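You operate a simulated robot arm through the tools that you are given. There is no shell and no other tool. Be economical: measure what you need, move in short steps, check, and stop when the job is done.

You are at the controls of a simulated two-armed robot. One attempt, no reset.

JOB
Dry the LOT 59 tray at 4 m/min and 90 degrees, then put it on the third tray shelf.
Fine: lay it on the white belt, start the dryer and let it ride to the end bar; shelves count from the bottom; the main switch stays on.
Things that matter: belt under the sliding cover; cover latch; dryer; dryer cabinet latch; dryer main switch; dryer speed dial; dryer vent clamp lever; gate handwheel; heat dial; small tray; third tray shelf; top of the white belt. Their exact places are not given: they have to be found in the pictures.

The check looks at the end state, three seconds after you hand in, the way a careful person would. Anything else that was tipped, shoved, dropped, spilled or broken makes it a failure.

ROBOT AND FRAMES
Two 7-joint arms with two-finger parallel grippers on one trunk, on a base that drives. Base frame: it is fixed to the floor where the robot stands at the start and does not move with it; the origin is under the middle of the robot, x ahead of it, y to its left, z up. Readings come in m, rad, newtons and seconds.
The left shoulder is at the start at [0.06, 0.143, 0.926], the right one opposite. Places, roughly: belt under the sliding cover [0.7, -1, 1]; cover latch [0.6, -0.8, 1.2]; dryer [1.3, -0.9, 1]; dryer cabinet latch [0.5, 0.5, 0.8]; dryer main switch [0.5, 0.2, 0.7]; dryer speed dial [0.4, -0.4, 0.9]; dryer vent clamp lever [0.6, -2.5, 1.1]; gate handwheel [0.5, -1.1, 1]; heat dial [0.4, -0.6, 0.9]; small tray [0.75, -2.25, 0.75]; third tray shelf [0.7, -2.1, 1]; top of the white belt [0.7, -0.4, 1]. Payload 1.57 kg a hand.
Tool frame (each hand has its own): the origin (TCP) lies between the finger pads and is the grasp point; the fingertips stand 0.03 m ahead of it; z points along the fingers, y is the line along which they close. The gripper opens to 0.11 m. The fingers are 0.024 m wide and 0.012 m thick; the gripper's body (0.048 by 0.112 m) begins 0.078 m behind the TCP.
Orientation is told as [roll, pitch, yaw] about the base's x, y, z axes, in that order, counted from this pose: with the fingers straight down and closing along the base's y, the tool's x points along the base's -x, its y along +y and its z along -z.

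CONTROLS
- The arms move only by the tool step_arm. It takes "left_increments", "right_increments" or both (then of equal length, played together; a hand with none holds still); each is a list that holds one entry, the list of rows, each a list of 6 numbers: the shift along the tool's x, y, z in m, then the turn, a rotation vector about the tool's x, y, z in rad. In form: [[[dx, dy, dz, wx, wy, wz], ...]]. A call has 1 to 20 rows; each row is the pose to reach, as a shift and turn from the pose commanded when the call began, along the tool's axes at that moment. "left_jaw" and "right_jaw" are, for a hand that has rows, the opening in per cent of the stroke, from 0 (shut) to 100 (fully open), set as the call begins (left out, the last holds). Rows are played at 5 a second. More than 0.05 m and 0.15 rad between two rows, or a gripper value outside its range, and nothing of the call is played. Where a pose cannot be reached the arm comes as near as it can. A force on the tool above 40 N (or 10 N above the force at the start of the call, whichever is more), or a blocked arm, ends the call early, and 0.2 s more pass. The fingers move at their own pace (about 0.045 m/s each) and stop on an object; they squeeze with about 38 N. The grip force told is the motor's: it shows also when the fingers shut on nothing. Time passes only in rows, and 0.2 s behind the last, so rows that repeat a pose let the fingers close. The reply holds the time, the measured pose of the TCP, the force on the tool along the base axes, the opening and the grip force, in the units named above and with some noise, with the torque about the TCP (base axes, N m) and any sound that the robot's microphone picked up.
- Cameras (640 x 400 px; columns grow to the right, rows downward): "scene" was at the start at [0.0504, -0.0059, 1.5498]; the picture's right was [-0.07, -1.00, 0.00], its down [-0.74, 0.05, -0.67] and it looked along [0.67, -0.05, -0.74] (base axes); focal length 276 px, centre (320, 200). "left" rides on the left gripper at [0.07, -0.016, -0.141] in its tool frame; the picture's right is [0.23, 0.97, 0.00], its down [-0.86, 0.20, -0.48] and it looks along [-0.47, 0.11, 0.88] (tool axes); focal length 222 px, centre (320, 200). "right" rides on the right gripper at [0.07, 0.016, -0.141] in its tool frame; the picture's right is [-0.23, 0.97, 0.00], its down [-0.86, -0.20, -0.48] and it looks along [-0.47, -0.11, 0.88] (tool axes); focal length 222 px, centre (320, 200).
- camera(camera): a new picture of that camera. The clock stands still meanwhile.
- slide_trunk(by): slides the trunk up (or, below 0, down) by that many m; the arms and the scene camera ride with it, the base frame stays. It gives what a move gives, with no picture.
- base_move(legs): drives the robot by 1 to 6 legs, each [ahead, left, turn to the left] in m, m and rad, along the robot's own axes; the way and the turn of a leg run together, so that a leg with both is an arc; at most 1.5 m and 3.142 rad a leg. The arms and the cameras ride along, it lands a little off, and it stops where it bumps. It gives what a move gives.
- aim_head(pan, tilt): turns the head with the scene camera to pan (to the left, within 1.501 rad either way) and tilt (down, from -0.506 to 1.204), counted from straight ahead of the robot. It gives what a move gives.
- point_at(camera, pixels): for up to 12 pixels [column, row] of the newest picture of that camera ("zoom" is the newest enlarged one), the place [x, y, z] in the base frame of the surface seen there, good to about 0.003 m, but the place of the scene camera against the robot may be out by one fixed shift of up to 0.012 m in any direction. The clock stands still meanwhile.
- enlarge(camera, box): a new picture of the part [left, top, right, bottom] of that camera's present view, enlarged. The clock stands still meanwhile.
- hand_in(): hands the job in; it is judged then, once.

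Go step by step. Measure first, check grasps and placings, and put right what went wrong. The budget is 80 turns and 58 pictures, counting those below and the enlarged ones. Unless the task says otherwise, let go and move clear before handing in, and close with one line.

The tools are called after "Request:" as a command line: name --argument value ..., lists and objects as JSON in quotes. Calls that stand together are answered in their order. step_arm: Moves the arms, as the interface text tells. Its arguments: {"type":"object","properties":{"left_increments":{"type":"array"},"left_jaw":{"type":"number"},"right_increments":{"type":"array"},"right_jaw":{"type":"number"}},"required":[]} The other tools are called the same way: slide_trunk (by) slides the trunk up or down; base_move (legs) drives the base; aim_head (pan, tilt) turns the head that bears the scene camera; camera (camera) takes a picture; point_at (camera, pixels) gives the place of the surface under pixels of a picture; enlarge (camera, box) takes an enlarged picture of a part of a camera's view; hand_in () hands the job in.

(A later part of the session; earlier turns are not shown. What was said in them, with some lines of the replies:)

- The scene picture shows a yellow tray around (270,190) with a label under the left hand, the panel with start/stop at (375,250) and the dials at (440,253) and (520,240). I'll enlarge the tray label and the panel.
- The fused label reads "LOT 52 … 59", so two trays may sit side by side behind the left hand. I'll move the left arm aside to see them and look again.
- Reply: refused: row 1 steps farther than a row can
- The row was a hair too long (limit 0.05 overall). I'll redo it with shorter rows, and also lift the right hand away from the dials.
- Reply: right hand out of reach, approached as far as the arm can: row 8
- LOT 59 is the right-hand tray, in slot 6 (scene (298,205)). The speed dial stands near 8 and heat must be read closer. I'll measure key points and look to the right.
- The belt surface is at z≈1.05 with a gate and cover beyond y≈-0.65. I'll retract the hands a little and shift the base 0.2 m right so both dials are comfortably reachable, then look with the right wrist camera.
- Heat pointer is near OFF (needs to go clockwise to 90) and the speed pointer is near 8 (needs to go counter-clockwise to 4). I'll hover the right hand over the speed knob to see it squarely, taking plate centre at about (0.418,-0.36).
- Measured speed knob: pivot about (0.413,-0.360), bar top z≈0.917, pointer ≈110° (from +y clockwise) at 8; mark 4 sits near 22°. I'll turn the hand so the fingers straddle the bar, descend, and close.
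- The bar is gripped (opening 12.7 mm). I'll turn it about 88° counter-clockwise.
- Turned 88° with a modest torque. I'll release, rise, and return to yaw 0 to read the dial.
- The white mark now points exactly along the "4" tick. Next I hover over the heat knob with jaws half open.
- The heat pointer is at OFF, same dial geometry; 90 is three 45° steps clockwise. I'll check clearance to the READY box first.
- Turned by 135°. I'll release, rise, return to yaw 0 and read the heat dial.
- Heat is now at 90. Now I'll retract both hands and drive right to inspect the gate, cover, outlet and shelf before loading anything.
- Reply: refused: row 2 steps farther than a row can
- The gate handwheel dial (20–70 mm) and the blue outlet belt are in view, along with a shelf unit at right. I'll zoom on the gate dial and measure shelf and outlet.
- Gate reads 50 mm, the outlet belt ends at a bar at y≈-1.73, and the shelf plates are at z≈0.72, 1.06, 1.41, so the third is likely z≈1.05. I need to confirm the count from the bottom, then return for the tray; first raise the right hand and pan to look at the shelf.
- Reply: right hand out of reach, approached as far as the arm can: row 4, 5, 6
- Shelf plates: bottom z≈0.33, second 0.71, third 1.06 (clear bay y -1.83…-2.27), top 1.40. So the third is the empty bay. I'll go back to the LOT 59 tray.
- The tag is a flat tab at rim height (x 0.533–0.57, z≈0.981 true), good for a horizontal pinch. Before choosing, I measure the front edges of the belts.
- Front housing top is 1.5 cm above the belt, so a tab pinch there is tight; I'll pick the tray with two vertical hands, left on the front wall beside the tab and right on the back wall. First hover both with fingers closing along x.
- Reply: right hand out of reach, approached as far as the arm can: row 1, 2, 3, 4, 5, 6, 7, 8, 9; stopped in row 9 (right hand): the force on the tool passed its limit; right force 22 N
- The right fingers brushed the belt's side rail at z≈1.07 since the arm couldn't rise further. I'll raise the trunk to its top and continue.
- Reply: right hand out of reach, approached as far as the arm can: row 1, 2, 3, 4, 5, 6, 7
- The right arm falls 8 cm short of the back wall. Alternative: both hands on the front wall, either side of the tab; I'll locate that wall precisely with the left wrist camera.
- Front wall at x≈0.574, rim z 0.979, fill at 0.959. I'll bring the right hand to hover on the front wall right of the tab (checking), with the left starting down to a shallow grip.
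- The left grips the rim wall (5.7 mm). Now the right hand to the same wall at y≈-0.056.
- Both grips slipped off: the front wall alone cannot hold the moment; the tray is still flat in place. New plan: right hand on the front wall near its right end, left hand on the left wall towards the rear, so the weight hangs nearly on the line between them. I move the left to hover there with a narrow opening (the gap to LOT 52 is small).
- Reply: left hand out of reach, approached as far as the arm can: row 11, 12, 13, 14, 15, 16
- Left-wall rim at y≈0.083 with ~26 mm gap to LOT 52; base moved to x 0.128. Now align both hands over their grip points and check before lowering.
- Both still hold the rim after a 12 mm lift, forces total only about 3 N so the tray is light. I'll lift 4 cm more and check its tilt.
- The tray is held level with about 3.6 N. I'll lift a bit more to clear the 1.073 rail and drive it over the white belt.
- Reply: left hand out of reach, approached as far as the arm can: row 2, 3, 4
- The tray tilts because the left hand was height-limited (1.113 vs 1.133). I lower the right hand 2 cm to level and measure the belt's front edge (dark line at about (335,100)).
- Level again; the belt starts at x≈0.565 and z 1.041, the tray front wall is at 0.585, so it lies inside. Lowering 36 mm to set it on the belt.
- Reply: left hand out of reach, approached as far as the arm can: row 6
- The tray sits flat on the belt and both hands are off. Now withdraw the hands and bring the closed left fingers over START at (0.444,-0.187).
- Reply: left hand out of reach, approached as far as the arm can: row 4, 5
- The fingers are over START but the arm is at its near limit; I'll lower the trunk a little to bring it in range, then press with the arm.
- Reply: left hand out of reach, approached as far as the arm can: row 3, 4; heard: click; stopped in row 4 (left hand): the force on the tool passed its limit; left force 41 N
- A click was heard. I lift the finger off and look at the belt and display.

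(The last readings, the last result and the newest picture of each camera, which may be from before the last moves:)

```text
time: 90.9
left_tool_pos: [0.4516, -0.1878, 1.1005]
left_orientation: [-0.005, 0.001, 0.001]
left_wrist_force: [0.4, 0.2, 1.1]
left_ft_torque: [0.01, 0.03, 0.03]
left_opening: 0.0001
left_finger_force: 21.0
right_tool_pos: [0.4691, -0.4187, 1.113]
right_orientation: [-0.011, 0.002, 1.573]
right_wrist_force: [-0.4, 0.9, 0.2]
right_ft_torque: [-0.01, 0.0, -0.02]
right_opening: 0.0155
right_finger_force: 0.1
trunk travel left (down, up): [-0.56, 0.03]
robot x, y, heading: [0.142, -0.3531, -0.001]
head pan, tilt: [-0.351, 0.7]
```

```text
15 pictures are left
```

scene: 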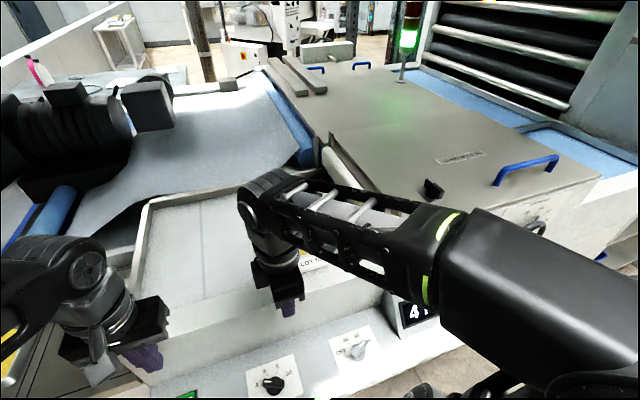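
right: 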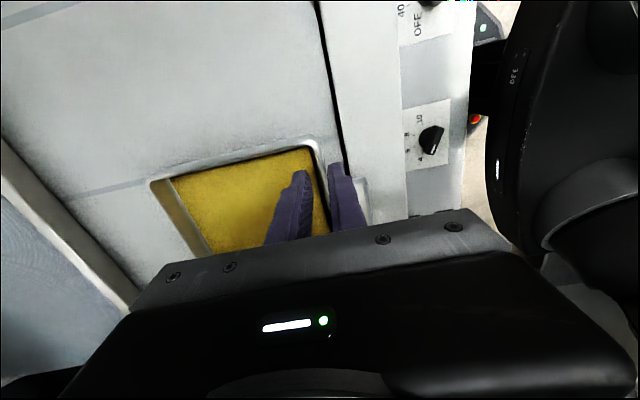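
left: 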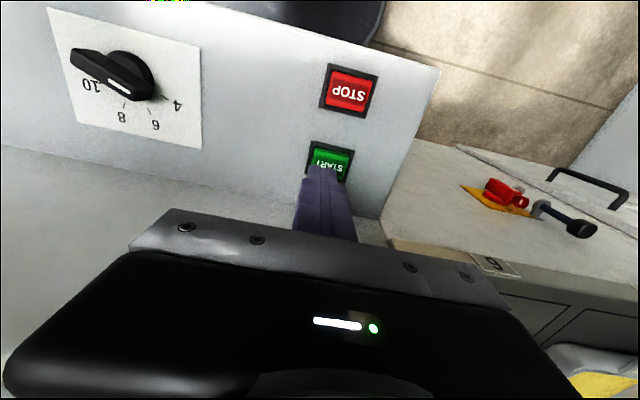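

The lamp is green and the display shows 4, with the tray on its way. I'll back off and drive to the outlet while it rides.

Request:
base_move --legs '[[-0.16, 0, 0], [0, -1.27, 0]]'

Request:
aim_head --pan 0.0 --tilt 0.8

Request:
step_arm --left_increments '[[[0, 0, 0, 0, 0, 0], [0, 0, 0, 0, 0, 0], [0, 0, 0, 0, 0, 0], [0, 0, 0, 0, 0, 0], [0, 0, 0, 0, 0, 0], [0, 0, 0, 0, 0, 0], [0, 0, 0, 0, 0, 0], [0, 0, 0, 0, 0, 0], [0, 0, 0, 0, 0, 0], [0, 0, 0, 0, 0, 0], [0, 0, 0, 0, 0, 0], [0, 0, 0, 0, 0, 0], [0, 0, 0, 0, 0, 0], [0, 0, 0, 0, 0, 0], [0, 0, 0, 0, 0, 0], [0, 0, 0, 0, 0, 0], [0, 0, 0, 0, 0, 0], [0, 0, 0, 0, 0, 0], [0, 0, 0, 0, 0, 0], [0, 0, 0, 0, 0, 0]]]'

Request:
camera --camera "scene"

```text
time: 98.2
left_tool_pos: [0.3062, -1.4378, 1.1002]
left_orientation: [-0.006, 0.0, 0.033]
left_wrist_force: [-0.4, -0.8, 0.9]
left_ft_torque: [0.01, 0.07, -0.02]
left_opening: 0.0
left_finger_force: 21.4
right_tool_pos: [0.33, -1.6686, 1.112]
right_orientation: [-0.014, 0.003, 1.604]
right_wrist_force: [0.2, -0.3, 0.4]
right_ft_torque: [-0.02, 0.01, 0.02]
right_opening: 0.015
right_finger_force: 0.0
trunk travel left (down, up): [-0.56, 0.03]
robot x, y, heading: [0.003, -1.6201, 0.032]
head pan, tilt: [-0.351, 0.7]
```

```text
time: 99.1
left_tool_pos: [0.305, -1.4376, 1.0988]
left_orientation: [-0.006, 0.002, 0.033]
left_wrist_force: [0.6, 0.2, 0.7]
left_ft_torque: [-0.02, -0.03, 0.02]
left_opening: 0.0
left_finger_force: 21.1
right_tool_pos: [0.3301, -1.6683, 1.1135]
right_orientation: [-0.011, 0.004, 1.604]
right_wrist_force: [0.7, 0.1, -1.3]
right_ft_torque: [-0.02, -0.01, 0.01]
right_opening: 0.0151
right_finger_force: 0.1
trunk travel left (down, up): [-0.56, 0.03]
robot x, y, heading: [0.002, -1.6162, 0.035]
head pan, tilt: [0.0, 0.799]
```

```text
time: 103.3
left_tool_pos: [0.3055, -1.4375, 1.1]
left_orientation: [-0.005, 0.001, 0.033]
left_wrist_force: [-0.6, 0.0, -0.4]
left_ft_torque: [0.01, 0.01, -0.01]
left_opening: 0.0002
left_finger_force: 21.8
right_tool_pos: [0.3293, -1.6681, 1.1131]
right_orientation: [-0.013, 0.003, 1.604]
right_wrist_force: [-0.8, -0.8, 0.2]
right_ft_torque: [0.0, -0.03, 0.0]
right_opening: 0.0153
right_finger_force: 0.2
trunk travel left (down, up): [-0.56, 0.03]
robot x, y, heading: [-0.0006, -1.6179, 0.033]
head pan, tilt: [0.0, 0.799]
```

```text
14 pictures are left
```

scene: 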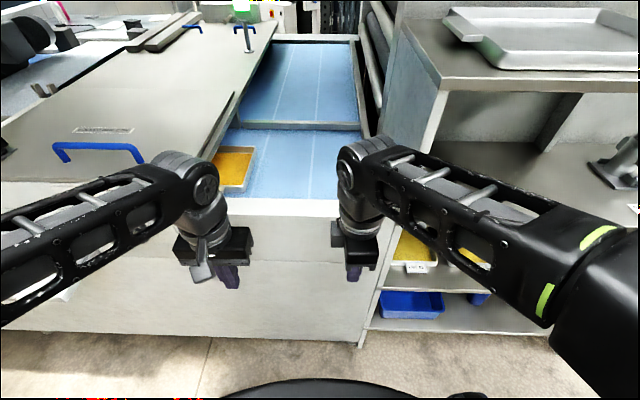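

The tray has emerged (yellow at (235,165)) and is riding right. I raise the trunk, straighten the heading, let it arrive, and look.

Request:
slide_trunk --by 0.03

Request:
base_move --legs '[[0.0, -0.02, -0.033]]'

Request:
step_arm --left_increments '[[[0, 0.01, 0, 0, 0, 0], [0, 0.02, 0, 0, 0, 0], [0, 0.03, 0, 0, 0, 0], [0, 0.04, 0, 0, 0, 0], [0, 0.05, 0, 0, 0, 0], [0, 0.05, 0, 0, 0, 0], [0, 0.05, 0, 0, 0, 0], [0, 0.05, 0, 0, 0, 0], [0, 0.05, 0, 0, 0, 0], [0, 0.05, 0, 0, 0, 0], [0, 0.05, 0, 0, 0, 0], [0, 0.05, 0, 0, 0, 0], [0, 0.05, 0, 0, 0, 0], [0, 0.05, 0, 0, 0, 0], [0, 0.05, 0, 0, 0, 0], [0, 0.05, 0, 0, 0, 0], [0, 0.05, 0, 0, 0, 0], [0, 0.05, 0, 0, 0, 0], [0, 0.05, 0, 0, 0, 0], [0, 0.05, 0, 0, 0, 0]]]'

Request:
camera --camera "scene"

```text
time: 104.0
left_tool_pos: [0.3053, -1.4371, 1.1292]
left_orientation: [-0.005, 0.003, 0.032]
left_wrist_force: [-0.1, 0.5, -0.6]
left_ft_torque: [0.02, -0.04, 0.0]
left_opening: 0.0
left_finger_force: 21.5
right_tool_pos: [0.3313, -1.6677, 1.1438]
right_orientation: [-0.012, 0.003, 1.604]
right_wrist_force: [-0.4, 0.2, 0.4]
right_ft_torque: [-0.01, 0.01, -0.03]
right_opening: 0.0154
right_finger_force: 0.0
trunk travel left (down, up): [-0.59, 0.0]
robot x, y, heading: [0.0029, -1.6176, 0.026]
head pan, tilt: [0.0, 0.799]
```

```text
time: 104.8
left_tool_pos: [0.3113, -1.4675, 1.1295]
left_orientation: [-0.004, 0.002, 0.0]
left_wrist_force: [0.5, -0.7, -0.5]
left_ft_torque: [0.06, 0.0, -0.02]
left_opening: 0.0
left_finger_force: 20.8
right_tool_pos: [0.3287, -1.7008, 1.1423]
right_orientation: [-0.012, 0.002, 1.573]
right_wrist_force: [0.1, 0.4, 0.3]
right_ft_torque: [0.02, 0.01, -0.02]
right_opening: 0.0152
right_finger_force: 0.1
trunk travel left (down, up): [-0.59, 0.0]
robot x, y, heading: [0.0019, -1.6375, 0.001]
head pan, tilt: [0.0, 0.799]
```

```text
time: 109.0
left_tool_pos: [0.3122, -1.416, 1.1304]
left_orientation: [-0.006, 0.0, 0.001]
left_wrist_force: [-0.1, 0.6, 0.0]
left_ft_torque: [0.0, 0.01, -0.01]
left_opening: 0.0001
left_finger_force: 21.5
right_tool_pos: [0.3284, -1.6995, 1.1431]
right_orientation: [-0.013, 0.003, 1.572]
right_wrist_force: [-0.1, 0.4, 0.1]
right_ft_torque: [-0.04, 0.0, -0.01]
right_opening: 0.0155
right_finger_force: 0.2
trunk travel left (down, up): [-0.59, 0.0]
robot x, y, heading: [0.0021, -1.6374, 0.001]
head pan, tilt: [0.0, 0.799]
```

```text
13 pictures are left
```

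scene: 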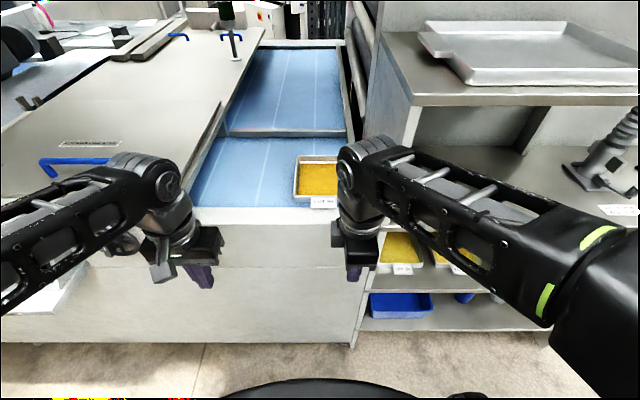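

The tray is at the end bar ((318,178)). Measure its corners.

Request:
enlarge --camera "scene" --box '[260, 130, 380, 230]'

Request:
point_at --camera "scene" --pixels '[[296, 180], [297, 160], [300, 195], [312, 203], [318, 180], [333, 203], [335, 155], [300, 208], [200, 215], [383, 165]]'

```text
4.00 times, centred on (320, 180) of scene
```

zoom: 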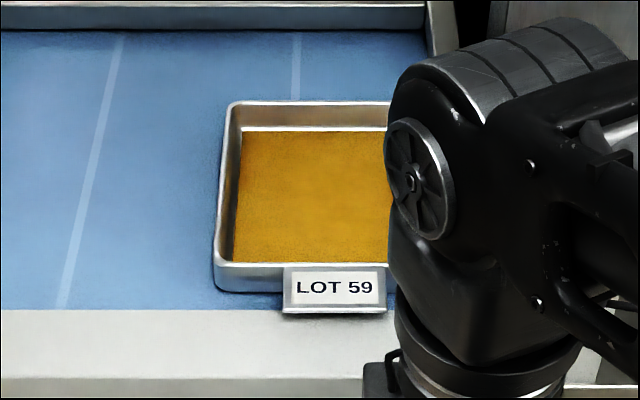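

```text
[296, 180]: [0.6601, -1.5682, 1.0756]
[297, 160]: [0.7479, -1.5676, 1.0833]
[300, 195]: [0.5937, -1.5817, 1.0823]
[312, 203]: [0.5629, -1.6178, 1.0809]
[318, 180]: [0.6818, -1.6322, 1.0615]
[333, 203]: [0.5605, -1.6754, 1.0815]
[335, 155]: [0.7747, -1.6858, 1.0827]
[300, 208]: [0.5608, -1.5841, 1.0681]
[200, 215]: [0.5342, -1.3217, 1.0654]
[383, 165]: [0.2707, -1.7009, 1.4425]
```

The fill is now golden (dried). Tray: left wall y≈-1.567, front wall x≈0.588. I move the base to the same relative position as at pick-up.

Request:
base_move --legs '[[0.138, -0.01, 0]]'

```text
time: 110.3
left_tool_pos: [0.4536, -1.4269, 1.1284]
left_orientation: [-0.004, 0.003, 0.001]
left_wrist_force: [1.1, -0.1, -0.1]
left_ft_torque: [-0.02, 0.05, 0.03]
left_opening: 0.0
left_finger_force: 21.2
right_tool_pos: [0.4709, -1.7093, 1.1426]
right_orientation: [-0.01, 0.005, 1.573]
right_wrist_force: [0.5, 1.0, 0.2]
right_ft_torque: [0.0, 0.03, 0.0]
right_opening: 0.0155
right_finger_force: 0.1
trunk travel left (down, up): [-0.59, 0.0]
robot x, y, heading: [0.1403, -1.6469, 0.002]
head pan, tilt: [0.0, 0.799]
```

Request:
step_arm --left_increments '[[[-0.03, -0.015, 0, 0, -0.08, 0], [-0.06, -0.03, 0, 0, -0.16, 0], [-0.09, -0.045, 0, 0, -0.24, 0], [-0.12, -0.06, 0, 0, -0.32, 0], [-0.15, -0.075, 0, 0, -0.4, 0], [-0.18, -0.09, 0, 0, -0.48, 0], [-0.21, -0.105, 0, 0, -0.56, 0], [-0.245, -0.12, 0, 0, -0.64, 0], [-0.274, -0.138, 0, 0, -0.7, 0], [-0.274, -0.138, 0, 0, -0.7, 0]]]' --right_increments '[[[0, -0.02, 0, 0, 0, 0], [0, -0.04, 0, 0, 0, 0], [-0.004, -0.06, 0, 0, 0, 0], [-0.008, -0.08, 0, 0, 0, 0], [-0.012, -0.1, 0, 0, 0, 0], [-0.012, -0.117, 0, 0, 0, 0], [-0.012, -0.117, 0, 0, 0, 0], [-0.012, -0.117, 0, 0, 0, 0], [-0.012, -0.117, 0, 0, 0, 0], [-0.012, -0.117, 0, 0, 0, 0]]]' --left_jaw 24 --right_jaw 18

Request:
camera --camera "left"

Request:
camera --camera "right"

```text
time: 111.1
left_tool_pos: [0.5288, -1.4671, 1.1311]
left_orientation: [-0.005, -0.224, 0.001]
left_wrist_force: [-0.5, 1.0, 0.3]
left_ft_torque: [0.02, -0.05, -0.02]
left_opening: 0.0265
left_finger_force: 0.0
right_tool_pos: [0.5107, -1.705, 1.1441]
right_orientation: [-0.005, 0.005, 1.558]
right_wrist_force: [-27.8, 6.0, 0.4]
right_ft_torque: [-1.07, -4.48, -2.51]
right_opening: 0.0198
right_finger_force: 0.1
trunk travel left (down, up): [-0.59, 0.0]
robot x, y, heading: [0.1364, -1.6474, -0.005]
head pan, tilt: [0.0, 0.799]
stopped in row 3 (right hand): the force on the tool passed its limit (the readings are from after the stop); the commanded pose is now the measured one
```

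```text
11 pictures are left
```

left: 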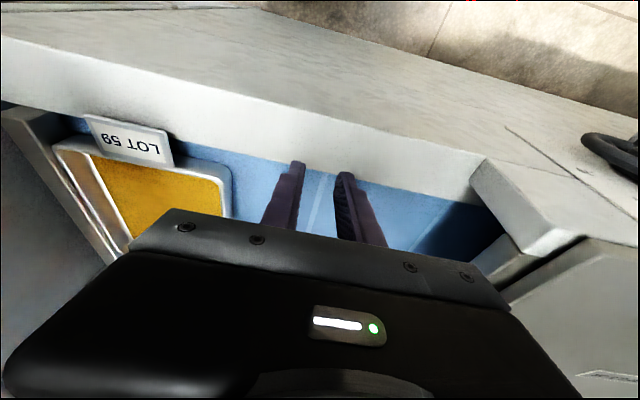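

```text
10 pictures are left
```

right: 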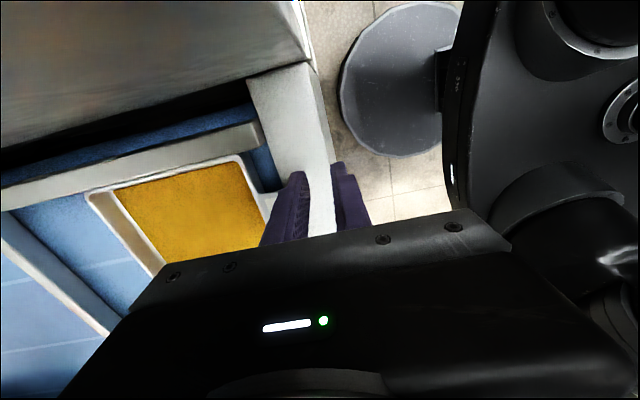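

The right hand's camera side bumped the shelf's side panel (contact ~16 cm above TCP at y≈-1.80). I'll back the right hand off, and instead use the left hand to grip the left wall and pull the tray away from the bar first.

Request:
point_at --camera "left" --pixels '[[228, 180], [229, 200], [225, 165], [205, 163], [180, 158], [60, 148], [232, 190]]'

Request:
step_arm --left_increments '[[[-0.032, -0.014, 0.007, 0, -0.08, 0], [-0.064, -0.028, 0.014, 0, -0.16, 0], [-0.096, -0.042, 0.021, 0, -0.24, 0], [-0.128, -0.058, 0.028, 0, -0.32, 0], [-0.16, -0.076, 0.036, 0, -0.4, 0], [-0.194, -0.096, 0.0442, 0, -0.476, 0], [-0.194, -0.096, 0.0442, 0, -0.476, 0]]]' --right_increments '[[[0, 0.02, 0, 0, 0, 0], [-0.01, 0.04, 0, 0, 0, 0], [-0.02, 0.06, 0, 0, 0, 0], [-0.03, 0.08, 0, 0, 0, 0], [-0.04, 0.08, 0, 0, 0, 0], [-0.04, 0.08, 0, 0, 0, 0], [-0.04, 0.08, 0, 0, 0, 0]]]'

Request:
camera --camera "left"

```text
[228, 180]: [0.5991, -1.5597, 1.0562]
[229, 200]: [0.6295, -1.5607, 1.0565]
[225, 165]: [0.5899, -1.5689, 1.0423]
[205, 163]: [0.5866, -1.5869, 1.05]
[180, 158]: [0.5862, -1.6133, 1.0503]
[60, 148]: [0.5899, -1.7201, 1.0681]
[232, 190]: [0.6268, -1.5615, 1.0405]
```

```text
time: 112.7
left_tool_pos: [0.7348, -1.5612, 1.13]
left_orientation: [-0.006, -0.696, 0.004]
left_wrist_force: [-0.2, -0.5, -0.5]
left_ft_torque: [-0.01, 0.02, 0.01]
left_opening: 0.0264
left_finger_force: 0.1
right_tool_pos: [0.4392, -1.665, 1.1409]
right_orientation: [-0.002, 0.005, 1.562]
right_wrist_force: [-0.4, 0.4, -0.1]
right_ft_torque: [-0.01, 0.0, -0.06]
right_opening: 0.0199
right_finger_force: 0.1
trunk travel left (down, up): [-0.59, 0.0]
robot x, y, heading: [0.1404, -1.6447, -0.002]
head pan, tilt: [0.0, 0.799]
```

```text
9 pictures are left
```

left: 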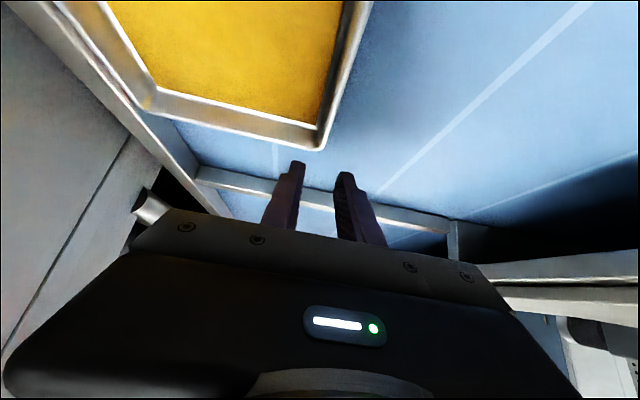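

Request:
point_at --camera "left" --pixels '[[362, 20], [352, 50], [343, 85], [330, 130], [300, 145], [357, 50], [347, 50]]'

```text
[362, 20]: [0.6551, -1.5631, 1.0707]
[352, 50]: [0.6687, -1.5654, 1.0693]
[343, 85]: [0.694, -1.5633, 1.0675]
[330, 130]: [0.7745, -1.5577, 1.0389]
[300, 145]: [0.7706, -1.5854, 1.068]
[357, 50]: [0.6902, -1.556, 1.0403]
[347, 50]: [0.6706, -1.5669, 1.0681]
```

Left-wall rim at y≈-1.565, z 1.069. Lower the left hand on it, close, and slide the tray 10 cm away from the bar.

Request:
step_arm --left_increments '[[[0.01, -0.004, -0.008, 0, 0, 0], [0.021, -0.004, 0.005, 0, 0, 0], [0.032, -0.004, 0.018, 0, 0, 0], [0.0427, -0.004, 0.031, 0, 0, 0], [0.0427, -0.004, 0.031, 0, 0, 0]]]'

Request:
step_arm --left_increments '[[[0, 0, 0, 0, 0, 0], [0, 0, 0, 0, 0, 0], [0, 0, 0, 0, 0, 0], [0, 0, 0, 0, 0, 0], [0, 0.015, 0, 0, 0, 0], [0, 0.03, 0, 0, 0, 0], [0, 0.045, 0, 0, 0, 0], [0, 0.06, 0, 0, 0, 0], [0, 0.075, 0, 0, 0, 0], [0, 0.09, 0, 0, 0, 0], [0, 0.1, 0, 0, 0, 0], [0, 0.1, 0, 0, 0, 0]]]' --left_jaw 0

Request:
camera --camera "right"

```text
time: 113.9
left_tool_pos: [0.7193, -1.5679, 1.078]
left_orientation: [-0.007, -0.694, 0.004]
left_wrist_force: [0.0, 0.3, 0.1]
left_ft_torque: [0.0, 0.0, -0.03]
left_opening: 0.0263
left_finger_force: 0.0
right_tool_pos: [0.4386, -1.6654, 1.141]
right_orientation: [-0.002, 0.004, 1.563]
right_wrist_force: [0.8, -0.7, -0.4]
right_ft_torque: [0.0, -0.04, 0.0]
right_opening: 0.0198
right_finger_force: 0.0
trunk travel left (down, up): [-0.59, 0.0]
robot x, y, heading: [0.1438, -1.6436, -0.0]
head pan, tilt: [0.0, 0.799]
```

```text
time: 116.5
left_tool_pos: [0.72, -1.4662, 1.0781]
left_orientation: [-0.008, -0.694, 0.004]
left_wrist_force: [0.1, -1.6, 3.0]
left_ft_torque: [0.08, -0.16, 0.09]
left_opening: 0.0056
left_finger_force: 25.9
right_tool_pos: [0.4402, -1.6656, 1.1418]
right_orientation: [-0.001, 0.004, 1.563]
right_wrist_force: [0.7, 0.1, 0.4]
right_ft_torque: [0.05, 0.01, 0.01]
right_opening: 0.0201
right_finger_force: 0.1
trunk travel left (down, up): [-0.59, 0.0]
robot x, y, heading: [0.1413, -1.6485, -0.002]
head pan, tilt: [0.0, 0.799]
```

```text
8 pictures are left
```

right: 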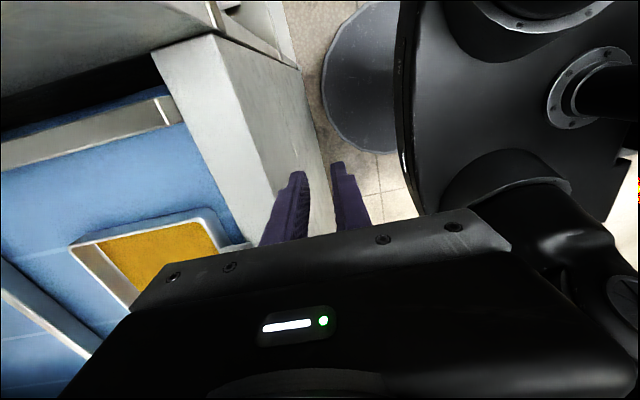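

The tray slid 10 cm from the bar. I measure its front wall and move the right hand over it.

Request:
point_at --camera "right" --pixels '[[208, 211], [216, 225], [222, 238], [214, 220], [78, 248], [140, 230], [232, 246]]'

```text
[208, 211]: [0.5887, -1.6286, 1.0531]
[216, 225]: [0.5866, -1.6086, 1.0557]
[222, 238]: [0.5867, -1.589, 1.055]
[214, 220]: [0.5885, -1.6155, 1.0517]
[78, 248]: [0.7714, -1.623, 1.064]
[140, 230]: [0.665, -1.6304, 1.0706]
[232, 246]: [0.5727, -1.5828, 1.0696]
```

Request:
step_arm --right_increments '[[[-0.03, -0.02, 0, 0, 0, 0], [-0.055, -0.05, 0, 0, 0, 0], [-0.0637, -0.085, 0, 0, 0, 0], [-0.0637, -0.12, 0, 0, 0, 0], [-0.0637, -0.1455, 0, 0, 0, 0], [-0.0637, -0.1455, 0.02, 0, 0, 0], [-0.0637, -0.1455, 0.04, 0, 0, 0], [-0.0637, -0.1455, 0.0625, 0, 0, 0], [-0.0637, -0.1455, 0.0625, 0, 0, 0]]]'

Request:
step_arm --right_increments '[[[0, 0, 0, 0, 0, 0], [0, 0, 0, 0, 0, 0], [0, 0, 0, 0, 0, 0], [0, 0, 0, 0, 0, 0]]]' --right_jaw 0

```text
time: 118.5
left_tool_pos: [0.7187, -1.4657, 1.0776]
left_orientation: [-0.006, -0.694, 0.004]
left_wrist_force: [0.3, 1.8, 6.5]
left_ft_torque: [0.16, -0.03, 0.06]
left_opening: 0.0056
left_finger_force: 26.0
right_tool_pos: [0.5854, -1.6036, 1.0793]
right_orientation: [-0.002, 0.005, 1.564]
right_wrist_force: [0.7, 0.0, 0.1]
right_ft_torque: [-0.01, 0.01, -0.03]
right_opening: 0.0199
right_finger_force: 0.0
trunk travel left (down, up): [-0.59, 0.0]
robot x, y, heading: [0.1449, -1.6427, -0.003]
head pan, tilt: [0.0, 0.799]
```

```text
time: 119.5
left_tool_pos: [0.7189, -1.4676, 1.077]
left_orientation: [-0.007, -0.694, 0.002]
left_wrist_force: [-18.1, -6.7, 12.2]
left_ft_torque: [-0.07, 0.09, -0.78]
left_opening: 0.0054
left_finger_force: 26.0
right_tool_pos: [0.5858, -1.6031, 1.0803]
right_orientation: [-0.005, 0.004, 1.564]
right_wrist_force: [19.6, 10.4, -1.1]
right_ft_torque: [-0.03, -0.21, -0.37]
right_opening: 0.0058
right_finger_force: 25.6
trunk travel left (down, up): [-0.59, 0.0]
robot x, y, heading: [0.1404, -1.6442, -0.0]
head pan, tilt: [0.0, 0.799]
```

Both grips are closed on the rim. Lift together by 5 cm, relieving the squeeze slightly.

Request:
step_arm --left_increments '[[[-0.0065, 0, -0.0092, 0, 0, 0], [-0.0151, 0, -0.0207, 0, 0, 0], [-0.0247, 0, -0.0322, 0, 0, 0], [-0.0309, 0, -0.0399, 0, 0, 0], [-0.0309, 0, -0.0399, 0, 0, 0]]]' --right_increments '[[[0, -0.001, -0.012, 0, 0, 0], [0, -0.0015, -0.026, 0, 0, 0], [0, -0.0015, -0.04, 0, 0, 0], [0, -0.0015, -0.05, 0, 0, 0], [0, -0.0015, -0.05, 0, 0, 0]]]'

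Request:
camera --camera "scene"

```text
time: 120.7
left_tool_pos: [0.7173, -1.4673, 1.1274]
left_orientation: [-0.005, -0.694, 0.004]
left_wrist_force: [0.5, 2.1, -6.9]
left_ft_torque: [0.07, -0.53, -0.45]
left_opening: 0.0057
left_finger_force: 25.4
right_tool_pos: [0.5864, -1.6036, 1.1299]
right_orientation: [-0.002, 0.006, 1.56]
right_wrist_force: [0.1, -1.4, 3.5]
right_ft_torque: [0.64, -0.08, 0.13]
right_opening: 0.0058
right_finger_force: 25.9
trunk travel left (down, up): [-0.59, 0.0]
robot x, y, heading: [0.1418, -1.6464, 0.007]
head pan, tilt: [0.0, 0.799]
```

```text
7 pictures are left
```

scene: 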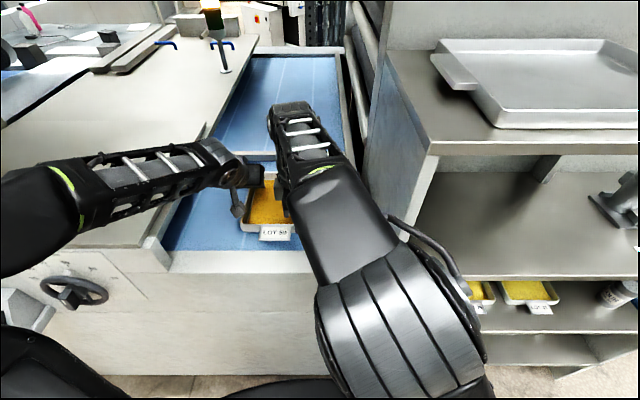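

The tray is held level. I back out, move right in front of the shelf bay, and check alignment.

Request:
base_move --legs '[[-0.36, 0, 0], [0, -0.49, 0]]'

Request:
aim_head --pan 0.0 --tilt 0.75

Request:
camera --camera "scene"

```text
time: 125.6
left_tool_pos: [0.3586, -1.9663, 1.1271]
left_orientation: [-0.005, -0.697, -0.005]
left_wrist_force: [13.4, 15.1, -0.4]
left_ft_torque: [0.29, 0.04, -0.34]
left_opening: 0.0056
left_finger_force: 25.7
right_tool_pos: [0.2249, -2.1015, 1.1291]
right_orientation: [0.0, 0.003, 1.551]
right_wrist_force: [-12.8, -15.6, -2.2]
right_ft_torque: [-0.45, 0.19, 0.01]
right_opening: 0.0055
right_finger_force: 25.7
trunk travel left (down, up): [-0.59, 0.0]
robot x, y, heading: [-0.2204, -2.1425, -0.006]
head pan, tilt: [0.0, 0.799]
```

```text
time: 126.2
left_tool_pos: [0.3579, -1.9653, 1.1265]
left_orientation: [-0.007, -0.694, -0.006]
left_wrist_force: [-0.8, 1.6, -0.9]
left_ft_torque: [0.08, 0.2, -0.43]
left_opening: 0.0056
left_finger_force: 25.5
right_tool_pos: [0.2252, -2.1012, 1.1299]
right_orientation: [-0.001, 0.005, 1.552]
right_wrist_force: [0.8, -2.7, -2.2]
right_ft_torque: [-0.13, -0.04, 0.12]
right_opening: 0.0056
right_finger_force: 25.5
trunk travel left (down, up): [-0.59, 0.0]
robot x, y, heading: [-0.2248, -2.1413, -0.012]
head pan, tilt: [0.0, 0.75]
```

```text
6 pictures are left
```

scene: 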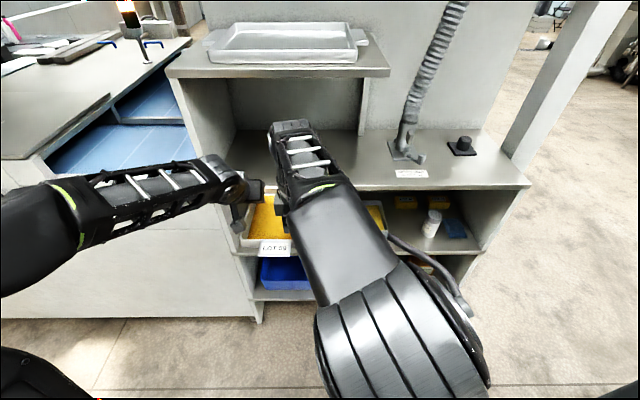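

Check the clearance of the right wrist's front/top against the upper shelf edge.

Request:
point_at --camera "scene" --pixels '[[290, 122], [275, 135], [300, 150], [230, 165], [255, 185], [200, 72], [270, 70], [375, 72], [380, 188], [250, 165], [275, 247], [240, 210]]'

```text
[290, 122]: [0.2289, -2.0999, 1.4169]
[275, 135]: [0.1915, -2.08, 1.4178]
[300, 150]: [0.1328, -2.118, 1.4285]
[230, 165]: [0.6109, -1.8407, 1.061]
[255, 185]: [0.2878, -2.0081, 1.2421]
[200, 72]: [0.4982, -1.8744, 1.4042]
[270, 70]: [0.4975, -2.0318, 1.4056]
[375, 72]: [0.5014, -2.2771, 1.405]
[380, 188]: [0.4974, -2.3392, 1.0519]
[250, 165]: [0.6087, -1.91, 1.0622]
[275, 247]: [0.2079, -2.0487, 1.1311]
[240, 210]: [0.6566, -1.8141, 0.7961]
```

Right wrist top (z≈1.42, x≈0.23) would meet the upper shelf edge (x≈0.497) only beyond a front-wall x of about 0.43; I'll drive forward 0.195 so the front wall sits at 0.42.

Request:
base_move --legs '[[0.19, 0.0, 0.01]]'

```text
time: 127.8
left_tool_pos: [0.5495, -1.9624, 1.128]
left_orientation: [-0.005, -0.691, 0.002]
left_wrist_force: [-0.2, 2.3, -1.9]
left_ft_torque: [0.11, 0.06, -0.48]
left_opening: 0.0058
left_finger_force: 25.8
right_tool_pos: [0.4183, -2.0986, 1.1286]
right_orientation: [0.0, 0.007, 1.558]
right_wrist_force: [0.8, -1.8, -1.1]
right_ft_torque: [0.03, -0.03, 0.07]
right_opening: 0.0055
right_finger_force: 25.5
trunk travel left (down, up): [-0.59, 0.0]
robot x, y, heading: [-0.0265, -2.143, -0.003]
head pan, tilt: [0.0, 0.75]
```

No bump. Lower both 4 cm onto the shelf.

Request:
step_arm --left_increments '[[[0.0064, 0, 0.0077, 0, 0, 0], [0.0127, 0, 0.0154, 0, 0, 0], [0.0191, 0, 0.0231, 0, 0, 0], [0.0229, 0, 0.0278, 0, 0, 0], [0.0261, 0, 0.0316, 0, 0, 0], [0.0261, 0, 0.0316, 0, 0, 0]]]' --right_increments '[[[0, 0, 0.01, 0, 0, 0], [0, 0, 0.02, 0, 0, 0], [0, 0, 0.03, 0, 0, 0], [0, 0, 0.036, 0, 0, 0], [0, 0, 0.041, 0, 0, 0], [0, 0, 0.041, 0, 0, 0]]]'

```text
time: 129.2
left_tool_pos: [0.5485, -1.9639, 1.0883]
left_orientation: [-0.006, -0.698, -0.001]
left_wrist_force: [-4.8, -1.3, 7.2]
left_ft_torque: [0.11, -0.02, -0.48]
left_opening: 0.0056
left_finger_force: 25.5
right_tool_pos: [0.4171, -2.099, 1.0899]
right_orientation: [-0.005, 0.005, 1.558]
right_wrist_force: [7.4, 2.1, 6.3]
right_ft_torque: [-0.21, -0.2, 0.04]
right_opening: 0.0056
right_finger_force: 25.5
trunk travel left (down, up): [-0.59, 0.0]
robot x, y, heading: [-0.0272, -2.1424, -0.002]
head pan, tilt: [0.0, 0.75]
```

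In contact (about +13 N upward). Release the right hand, raise and retract it, keeping the left grip.

Request:
step_arm --right_increments '[[[0, 0, 0, 0, 0, 0], [0, 0, 0, 0, 0, 0], [0, 0, 0, 0, 0, 0], [0, 0, -0.02, 0, 0, 0], [0, 0, -0.05, 0, 0, 0], [0, 0.03, -0.06, 0, 0, 0], [0.01, 0.07, -0.06, 0, 0, 0], [0.02, 0.11, -0.06, 0, 0, 0], [0.02, 0.14, -0.06, 0, 0, 0], [0.02, 0.14, -0.06, 0, 0, 0]]]' --right_jaw 20

Request:
enlarge --camera "scene" --box '[170, 100, 400, 280]'

```text
time: 131.3
left_tool_pos: [0.5483, -1.9624, 1.087]
left_orientation: [-0.005, -0.698, 0.0]
left_wrist_force: [2.7, 1.1, 18.8]
left_ft_torque: [0.13, -0.51, 0.04]
left_opening: 0.0056
left_finger_force: 25.4
right_tool_pos: [0.2739, -2.1183, 1.1494]
right_orientation: [-0.002, 0.004, 1.558]
right_wrist_force: [0.3, -0.8, 0.1]
right_ft_torque: [0.0, 0.0, 0.03]
right_opening: 0.0219
right_finger_force: 0.1
trunk travel left (down, up): [-0.59, 0.0]
robot x, y, heading: [-0.026, -2.1418, -0.004]
head pan, tilt: [0.0, 0.75]
```

```text
2.22 times, centred on (285, 190) of scene
```

zoom: 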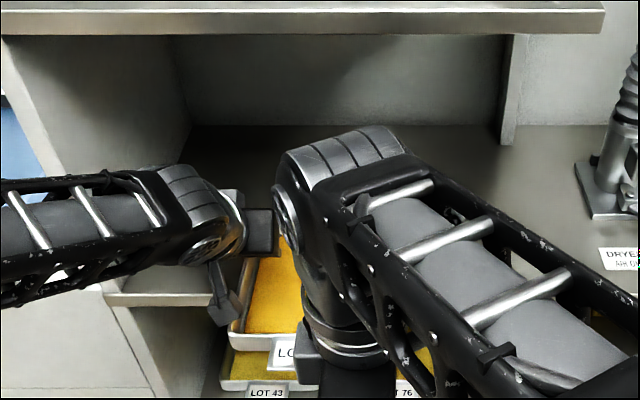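

The tray rests on the shelf, left still holding (pressing ~19 N). I ease the left up 3 mm and drive the base forward 12.5 cm to slide the tray in.

Request:
step_arm --left_increments '[[[-0.0016, 0, -0.0019, 0, 0, 0], [-0.0018, 0, -0.0021, 0, 0, 0]]]'

Request:
base_move --legs '[[0.06, 0, 0], [0.065, 0, 0]]'

Request:
enlarge --camera "scene" --box '[150, 80, 400, 300]'

```text
time: 131.9
left_tool_pos: [0.5482, -1.9627, 1.0876]
left_orientation: [-0.003, -0.689, 0.003]
left_wrist_force: [1.0, -0.4, 3.0]
left_ft_torque: [0.08, -0.51, 0.0]
left_opening: 0.0056
left_finger_force: 25.6
right_tool_pos: [0.2752, -2.1181, 1.1502]
right_orientation: [-0.001, 0.005, 1.556]
right_wrist_force: [-0.3, 1.2, 0.0]
right_ft_torque: [-0.03, -0.01, 0.01]
right_opening: 0.022
right_finger_force: 0.1
trunk travel left (down, up): [-0.59, 0.0]
robot x, y, heading: [-0.0281, -2.1413, -0.004]
head pan, tilt: [0.0, 0.75]
```

```text
time: 133.5
left_tool_pos: [0.676, -1.9627, 1.0884]
left_orientation: [-0.005, -0.69, 0.005]
left_wrist_force: [-0.1, 0.0, -3.2]
left_ft_torque: [0.24, -0.09, 0.03]
left_opening: 0.0057
left_finger_force: 25.8
right_tool_pos: [0.4042, -2.1169, 1.149]
right_orientation: [-0.001, 0.006, 1.561]
right_wrist_force: [-0.2, 0.7, 0.1]
right_ft_torque: [-0.01, 0.03, 0.0]
right_opening: 0.0219
right_finger_force: 0.1
trunk travel left (down, up): [-0.59, 0.0]
robot x, y, heading: [0.0925, -2.1461, -0.004]
head pan, tilt: [0.0, 0.75]
```

```text
1.82 times, centred on (275, 190) of scene
```

zoom: 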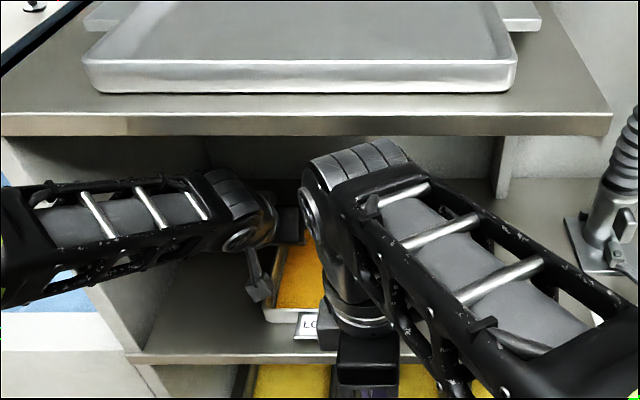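

The tray is inside the shelf with the tab just behind the front edge. Open the left fingers, rise 5 cm, then back the base out.

Request:
step_arm --left_increments '[[[0.001, 0, 0.001, 0, 0, 0], [0.001, 0, 0.001, 0, 0, 0], [0.001, 0, 0.001, 0, 0, 0], [0.001, 0, 0.001, 0, 0, 0], [-0.0127, 0, -0.0154, 0, 0, 0], [-0.0255, 0, -0.0308, 0, 0, 0], [-0.035, 0, -0.042, 0, 0, 0], [-0.035, 0, -0.042, 0, 0, 0]]]' --left_jaw 22

Request:
base_move --legs '[[-0.4, 0, 0]]'

Request:
camera --camera "scene"

```text
time: 135.3
left_tool_pos: [0.6746, -1.9614, 1.1373]
left_orientation: [-0.003, -0.687, -0.001]
left_wrist_force: [0.2, 1.0, 0.1]
left_ft_torque: [-0.02, 0.01, 0.01]
left_opening: 0.0243
left_finger_force: 0.1
right_tool_pos: [0.4024, -2.1167, 1.1486]
right_orientation: [-0.001, 0.005, 1.56]
right_wrist_force: [0.0, 0.1, 0.0]
right_ft_torque: [0.01, 0.0, 0.04]
right_opening: 0.0221
right_finger_force: 0.0
trunk travel left (down, up): [-0.59, 0.0]
robot x, y, heading: [0.0981, -2.1389, 0.002]
head pan, tilt: [0.0, 0.75]
```

```text
time: 137.8
left_tool_pos: [0.2836, -1.9628, 1.144]
left_orientation: [-0.007, -0.695, -0.001]
left_wrist_force: [1.0, -0.7, -0.4]
left_ft_torque: [-0.01, 0.0, -0.03]
left_opening: 0.0243
left_finger_force: 0.0
right_tool_pos: [0.0098, -2.1175, 1.1508]
right_orientation: [-0.003, 0.005, 1.553]
right_wrist_force: [-0.1, 0.4, 0.9]
right_ft_torque: [0.02, -0.02, 0.01]
right_opening: 0.0222
right_finger_force: 0.0
trunk travel left (down, up): [-0.59, 0.0]
robot x, y, heading: [-0.2941, -2.1394, -0.011]
head pan, tilt: [0.0, 0.75]
```

```text
3 pictures are left
```

scene: 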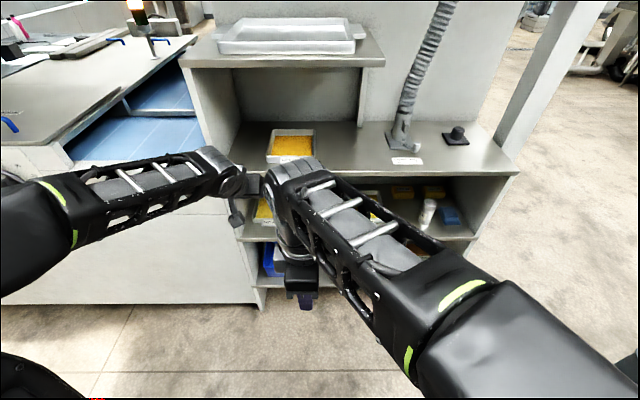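

The tray stands on the third shelf at (292,145). Last check of its position and level.

Request:
point_at --camera "scene" --pixels '[[290, 162], [268, 158], [273, 132], [311, 131], [312, 155], [290, 147], [255, 160], [250, 180]]'

Request:
enlarge --camera "scene" --box '[220, 100, 360, 200]'

```text
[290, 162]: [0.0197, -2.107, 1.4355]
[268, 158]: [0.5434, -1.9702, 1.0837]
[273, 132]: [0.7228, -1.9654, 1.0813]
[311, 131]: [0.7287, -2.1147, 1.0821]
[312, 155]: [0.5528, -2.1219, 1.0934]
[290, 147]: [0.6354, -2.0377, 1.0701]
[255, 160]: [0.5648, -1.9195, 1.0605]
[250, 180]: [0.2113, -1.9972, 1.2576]
```

```text
4.00 times, centred on (290, 150) of scene
```

zoom: 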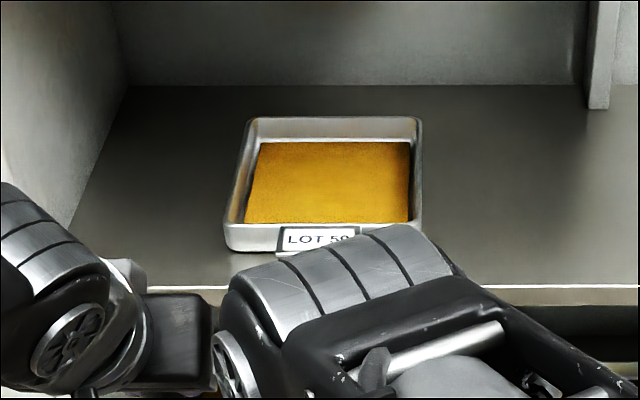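

The LOT 59 tray lies flat and fully on the third shelf (front wall x≈0.54, shelf edge 0.50, rim level at about 1.083), the fill is golden, and both hands are clear. Handing in.

Request:
hand_in

```text
The job is handed in.
```

The LOT 59 tray went through the dryer at 4 m/min and 90 degrees, rode to the end bar, and now lies flat on the third shelf from the bottom. I left the main switch alone, and the right hand bumped the belt's side rail and the shelf's side panel on the way, with no shift visible in later pictures.
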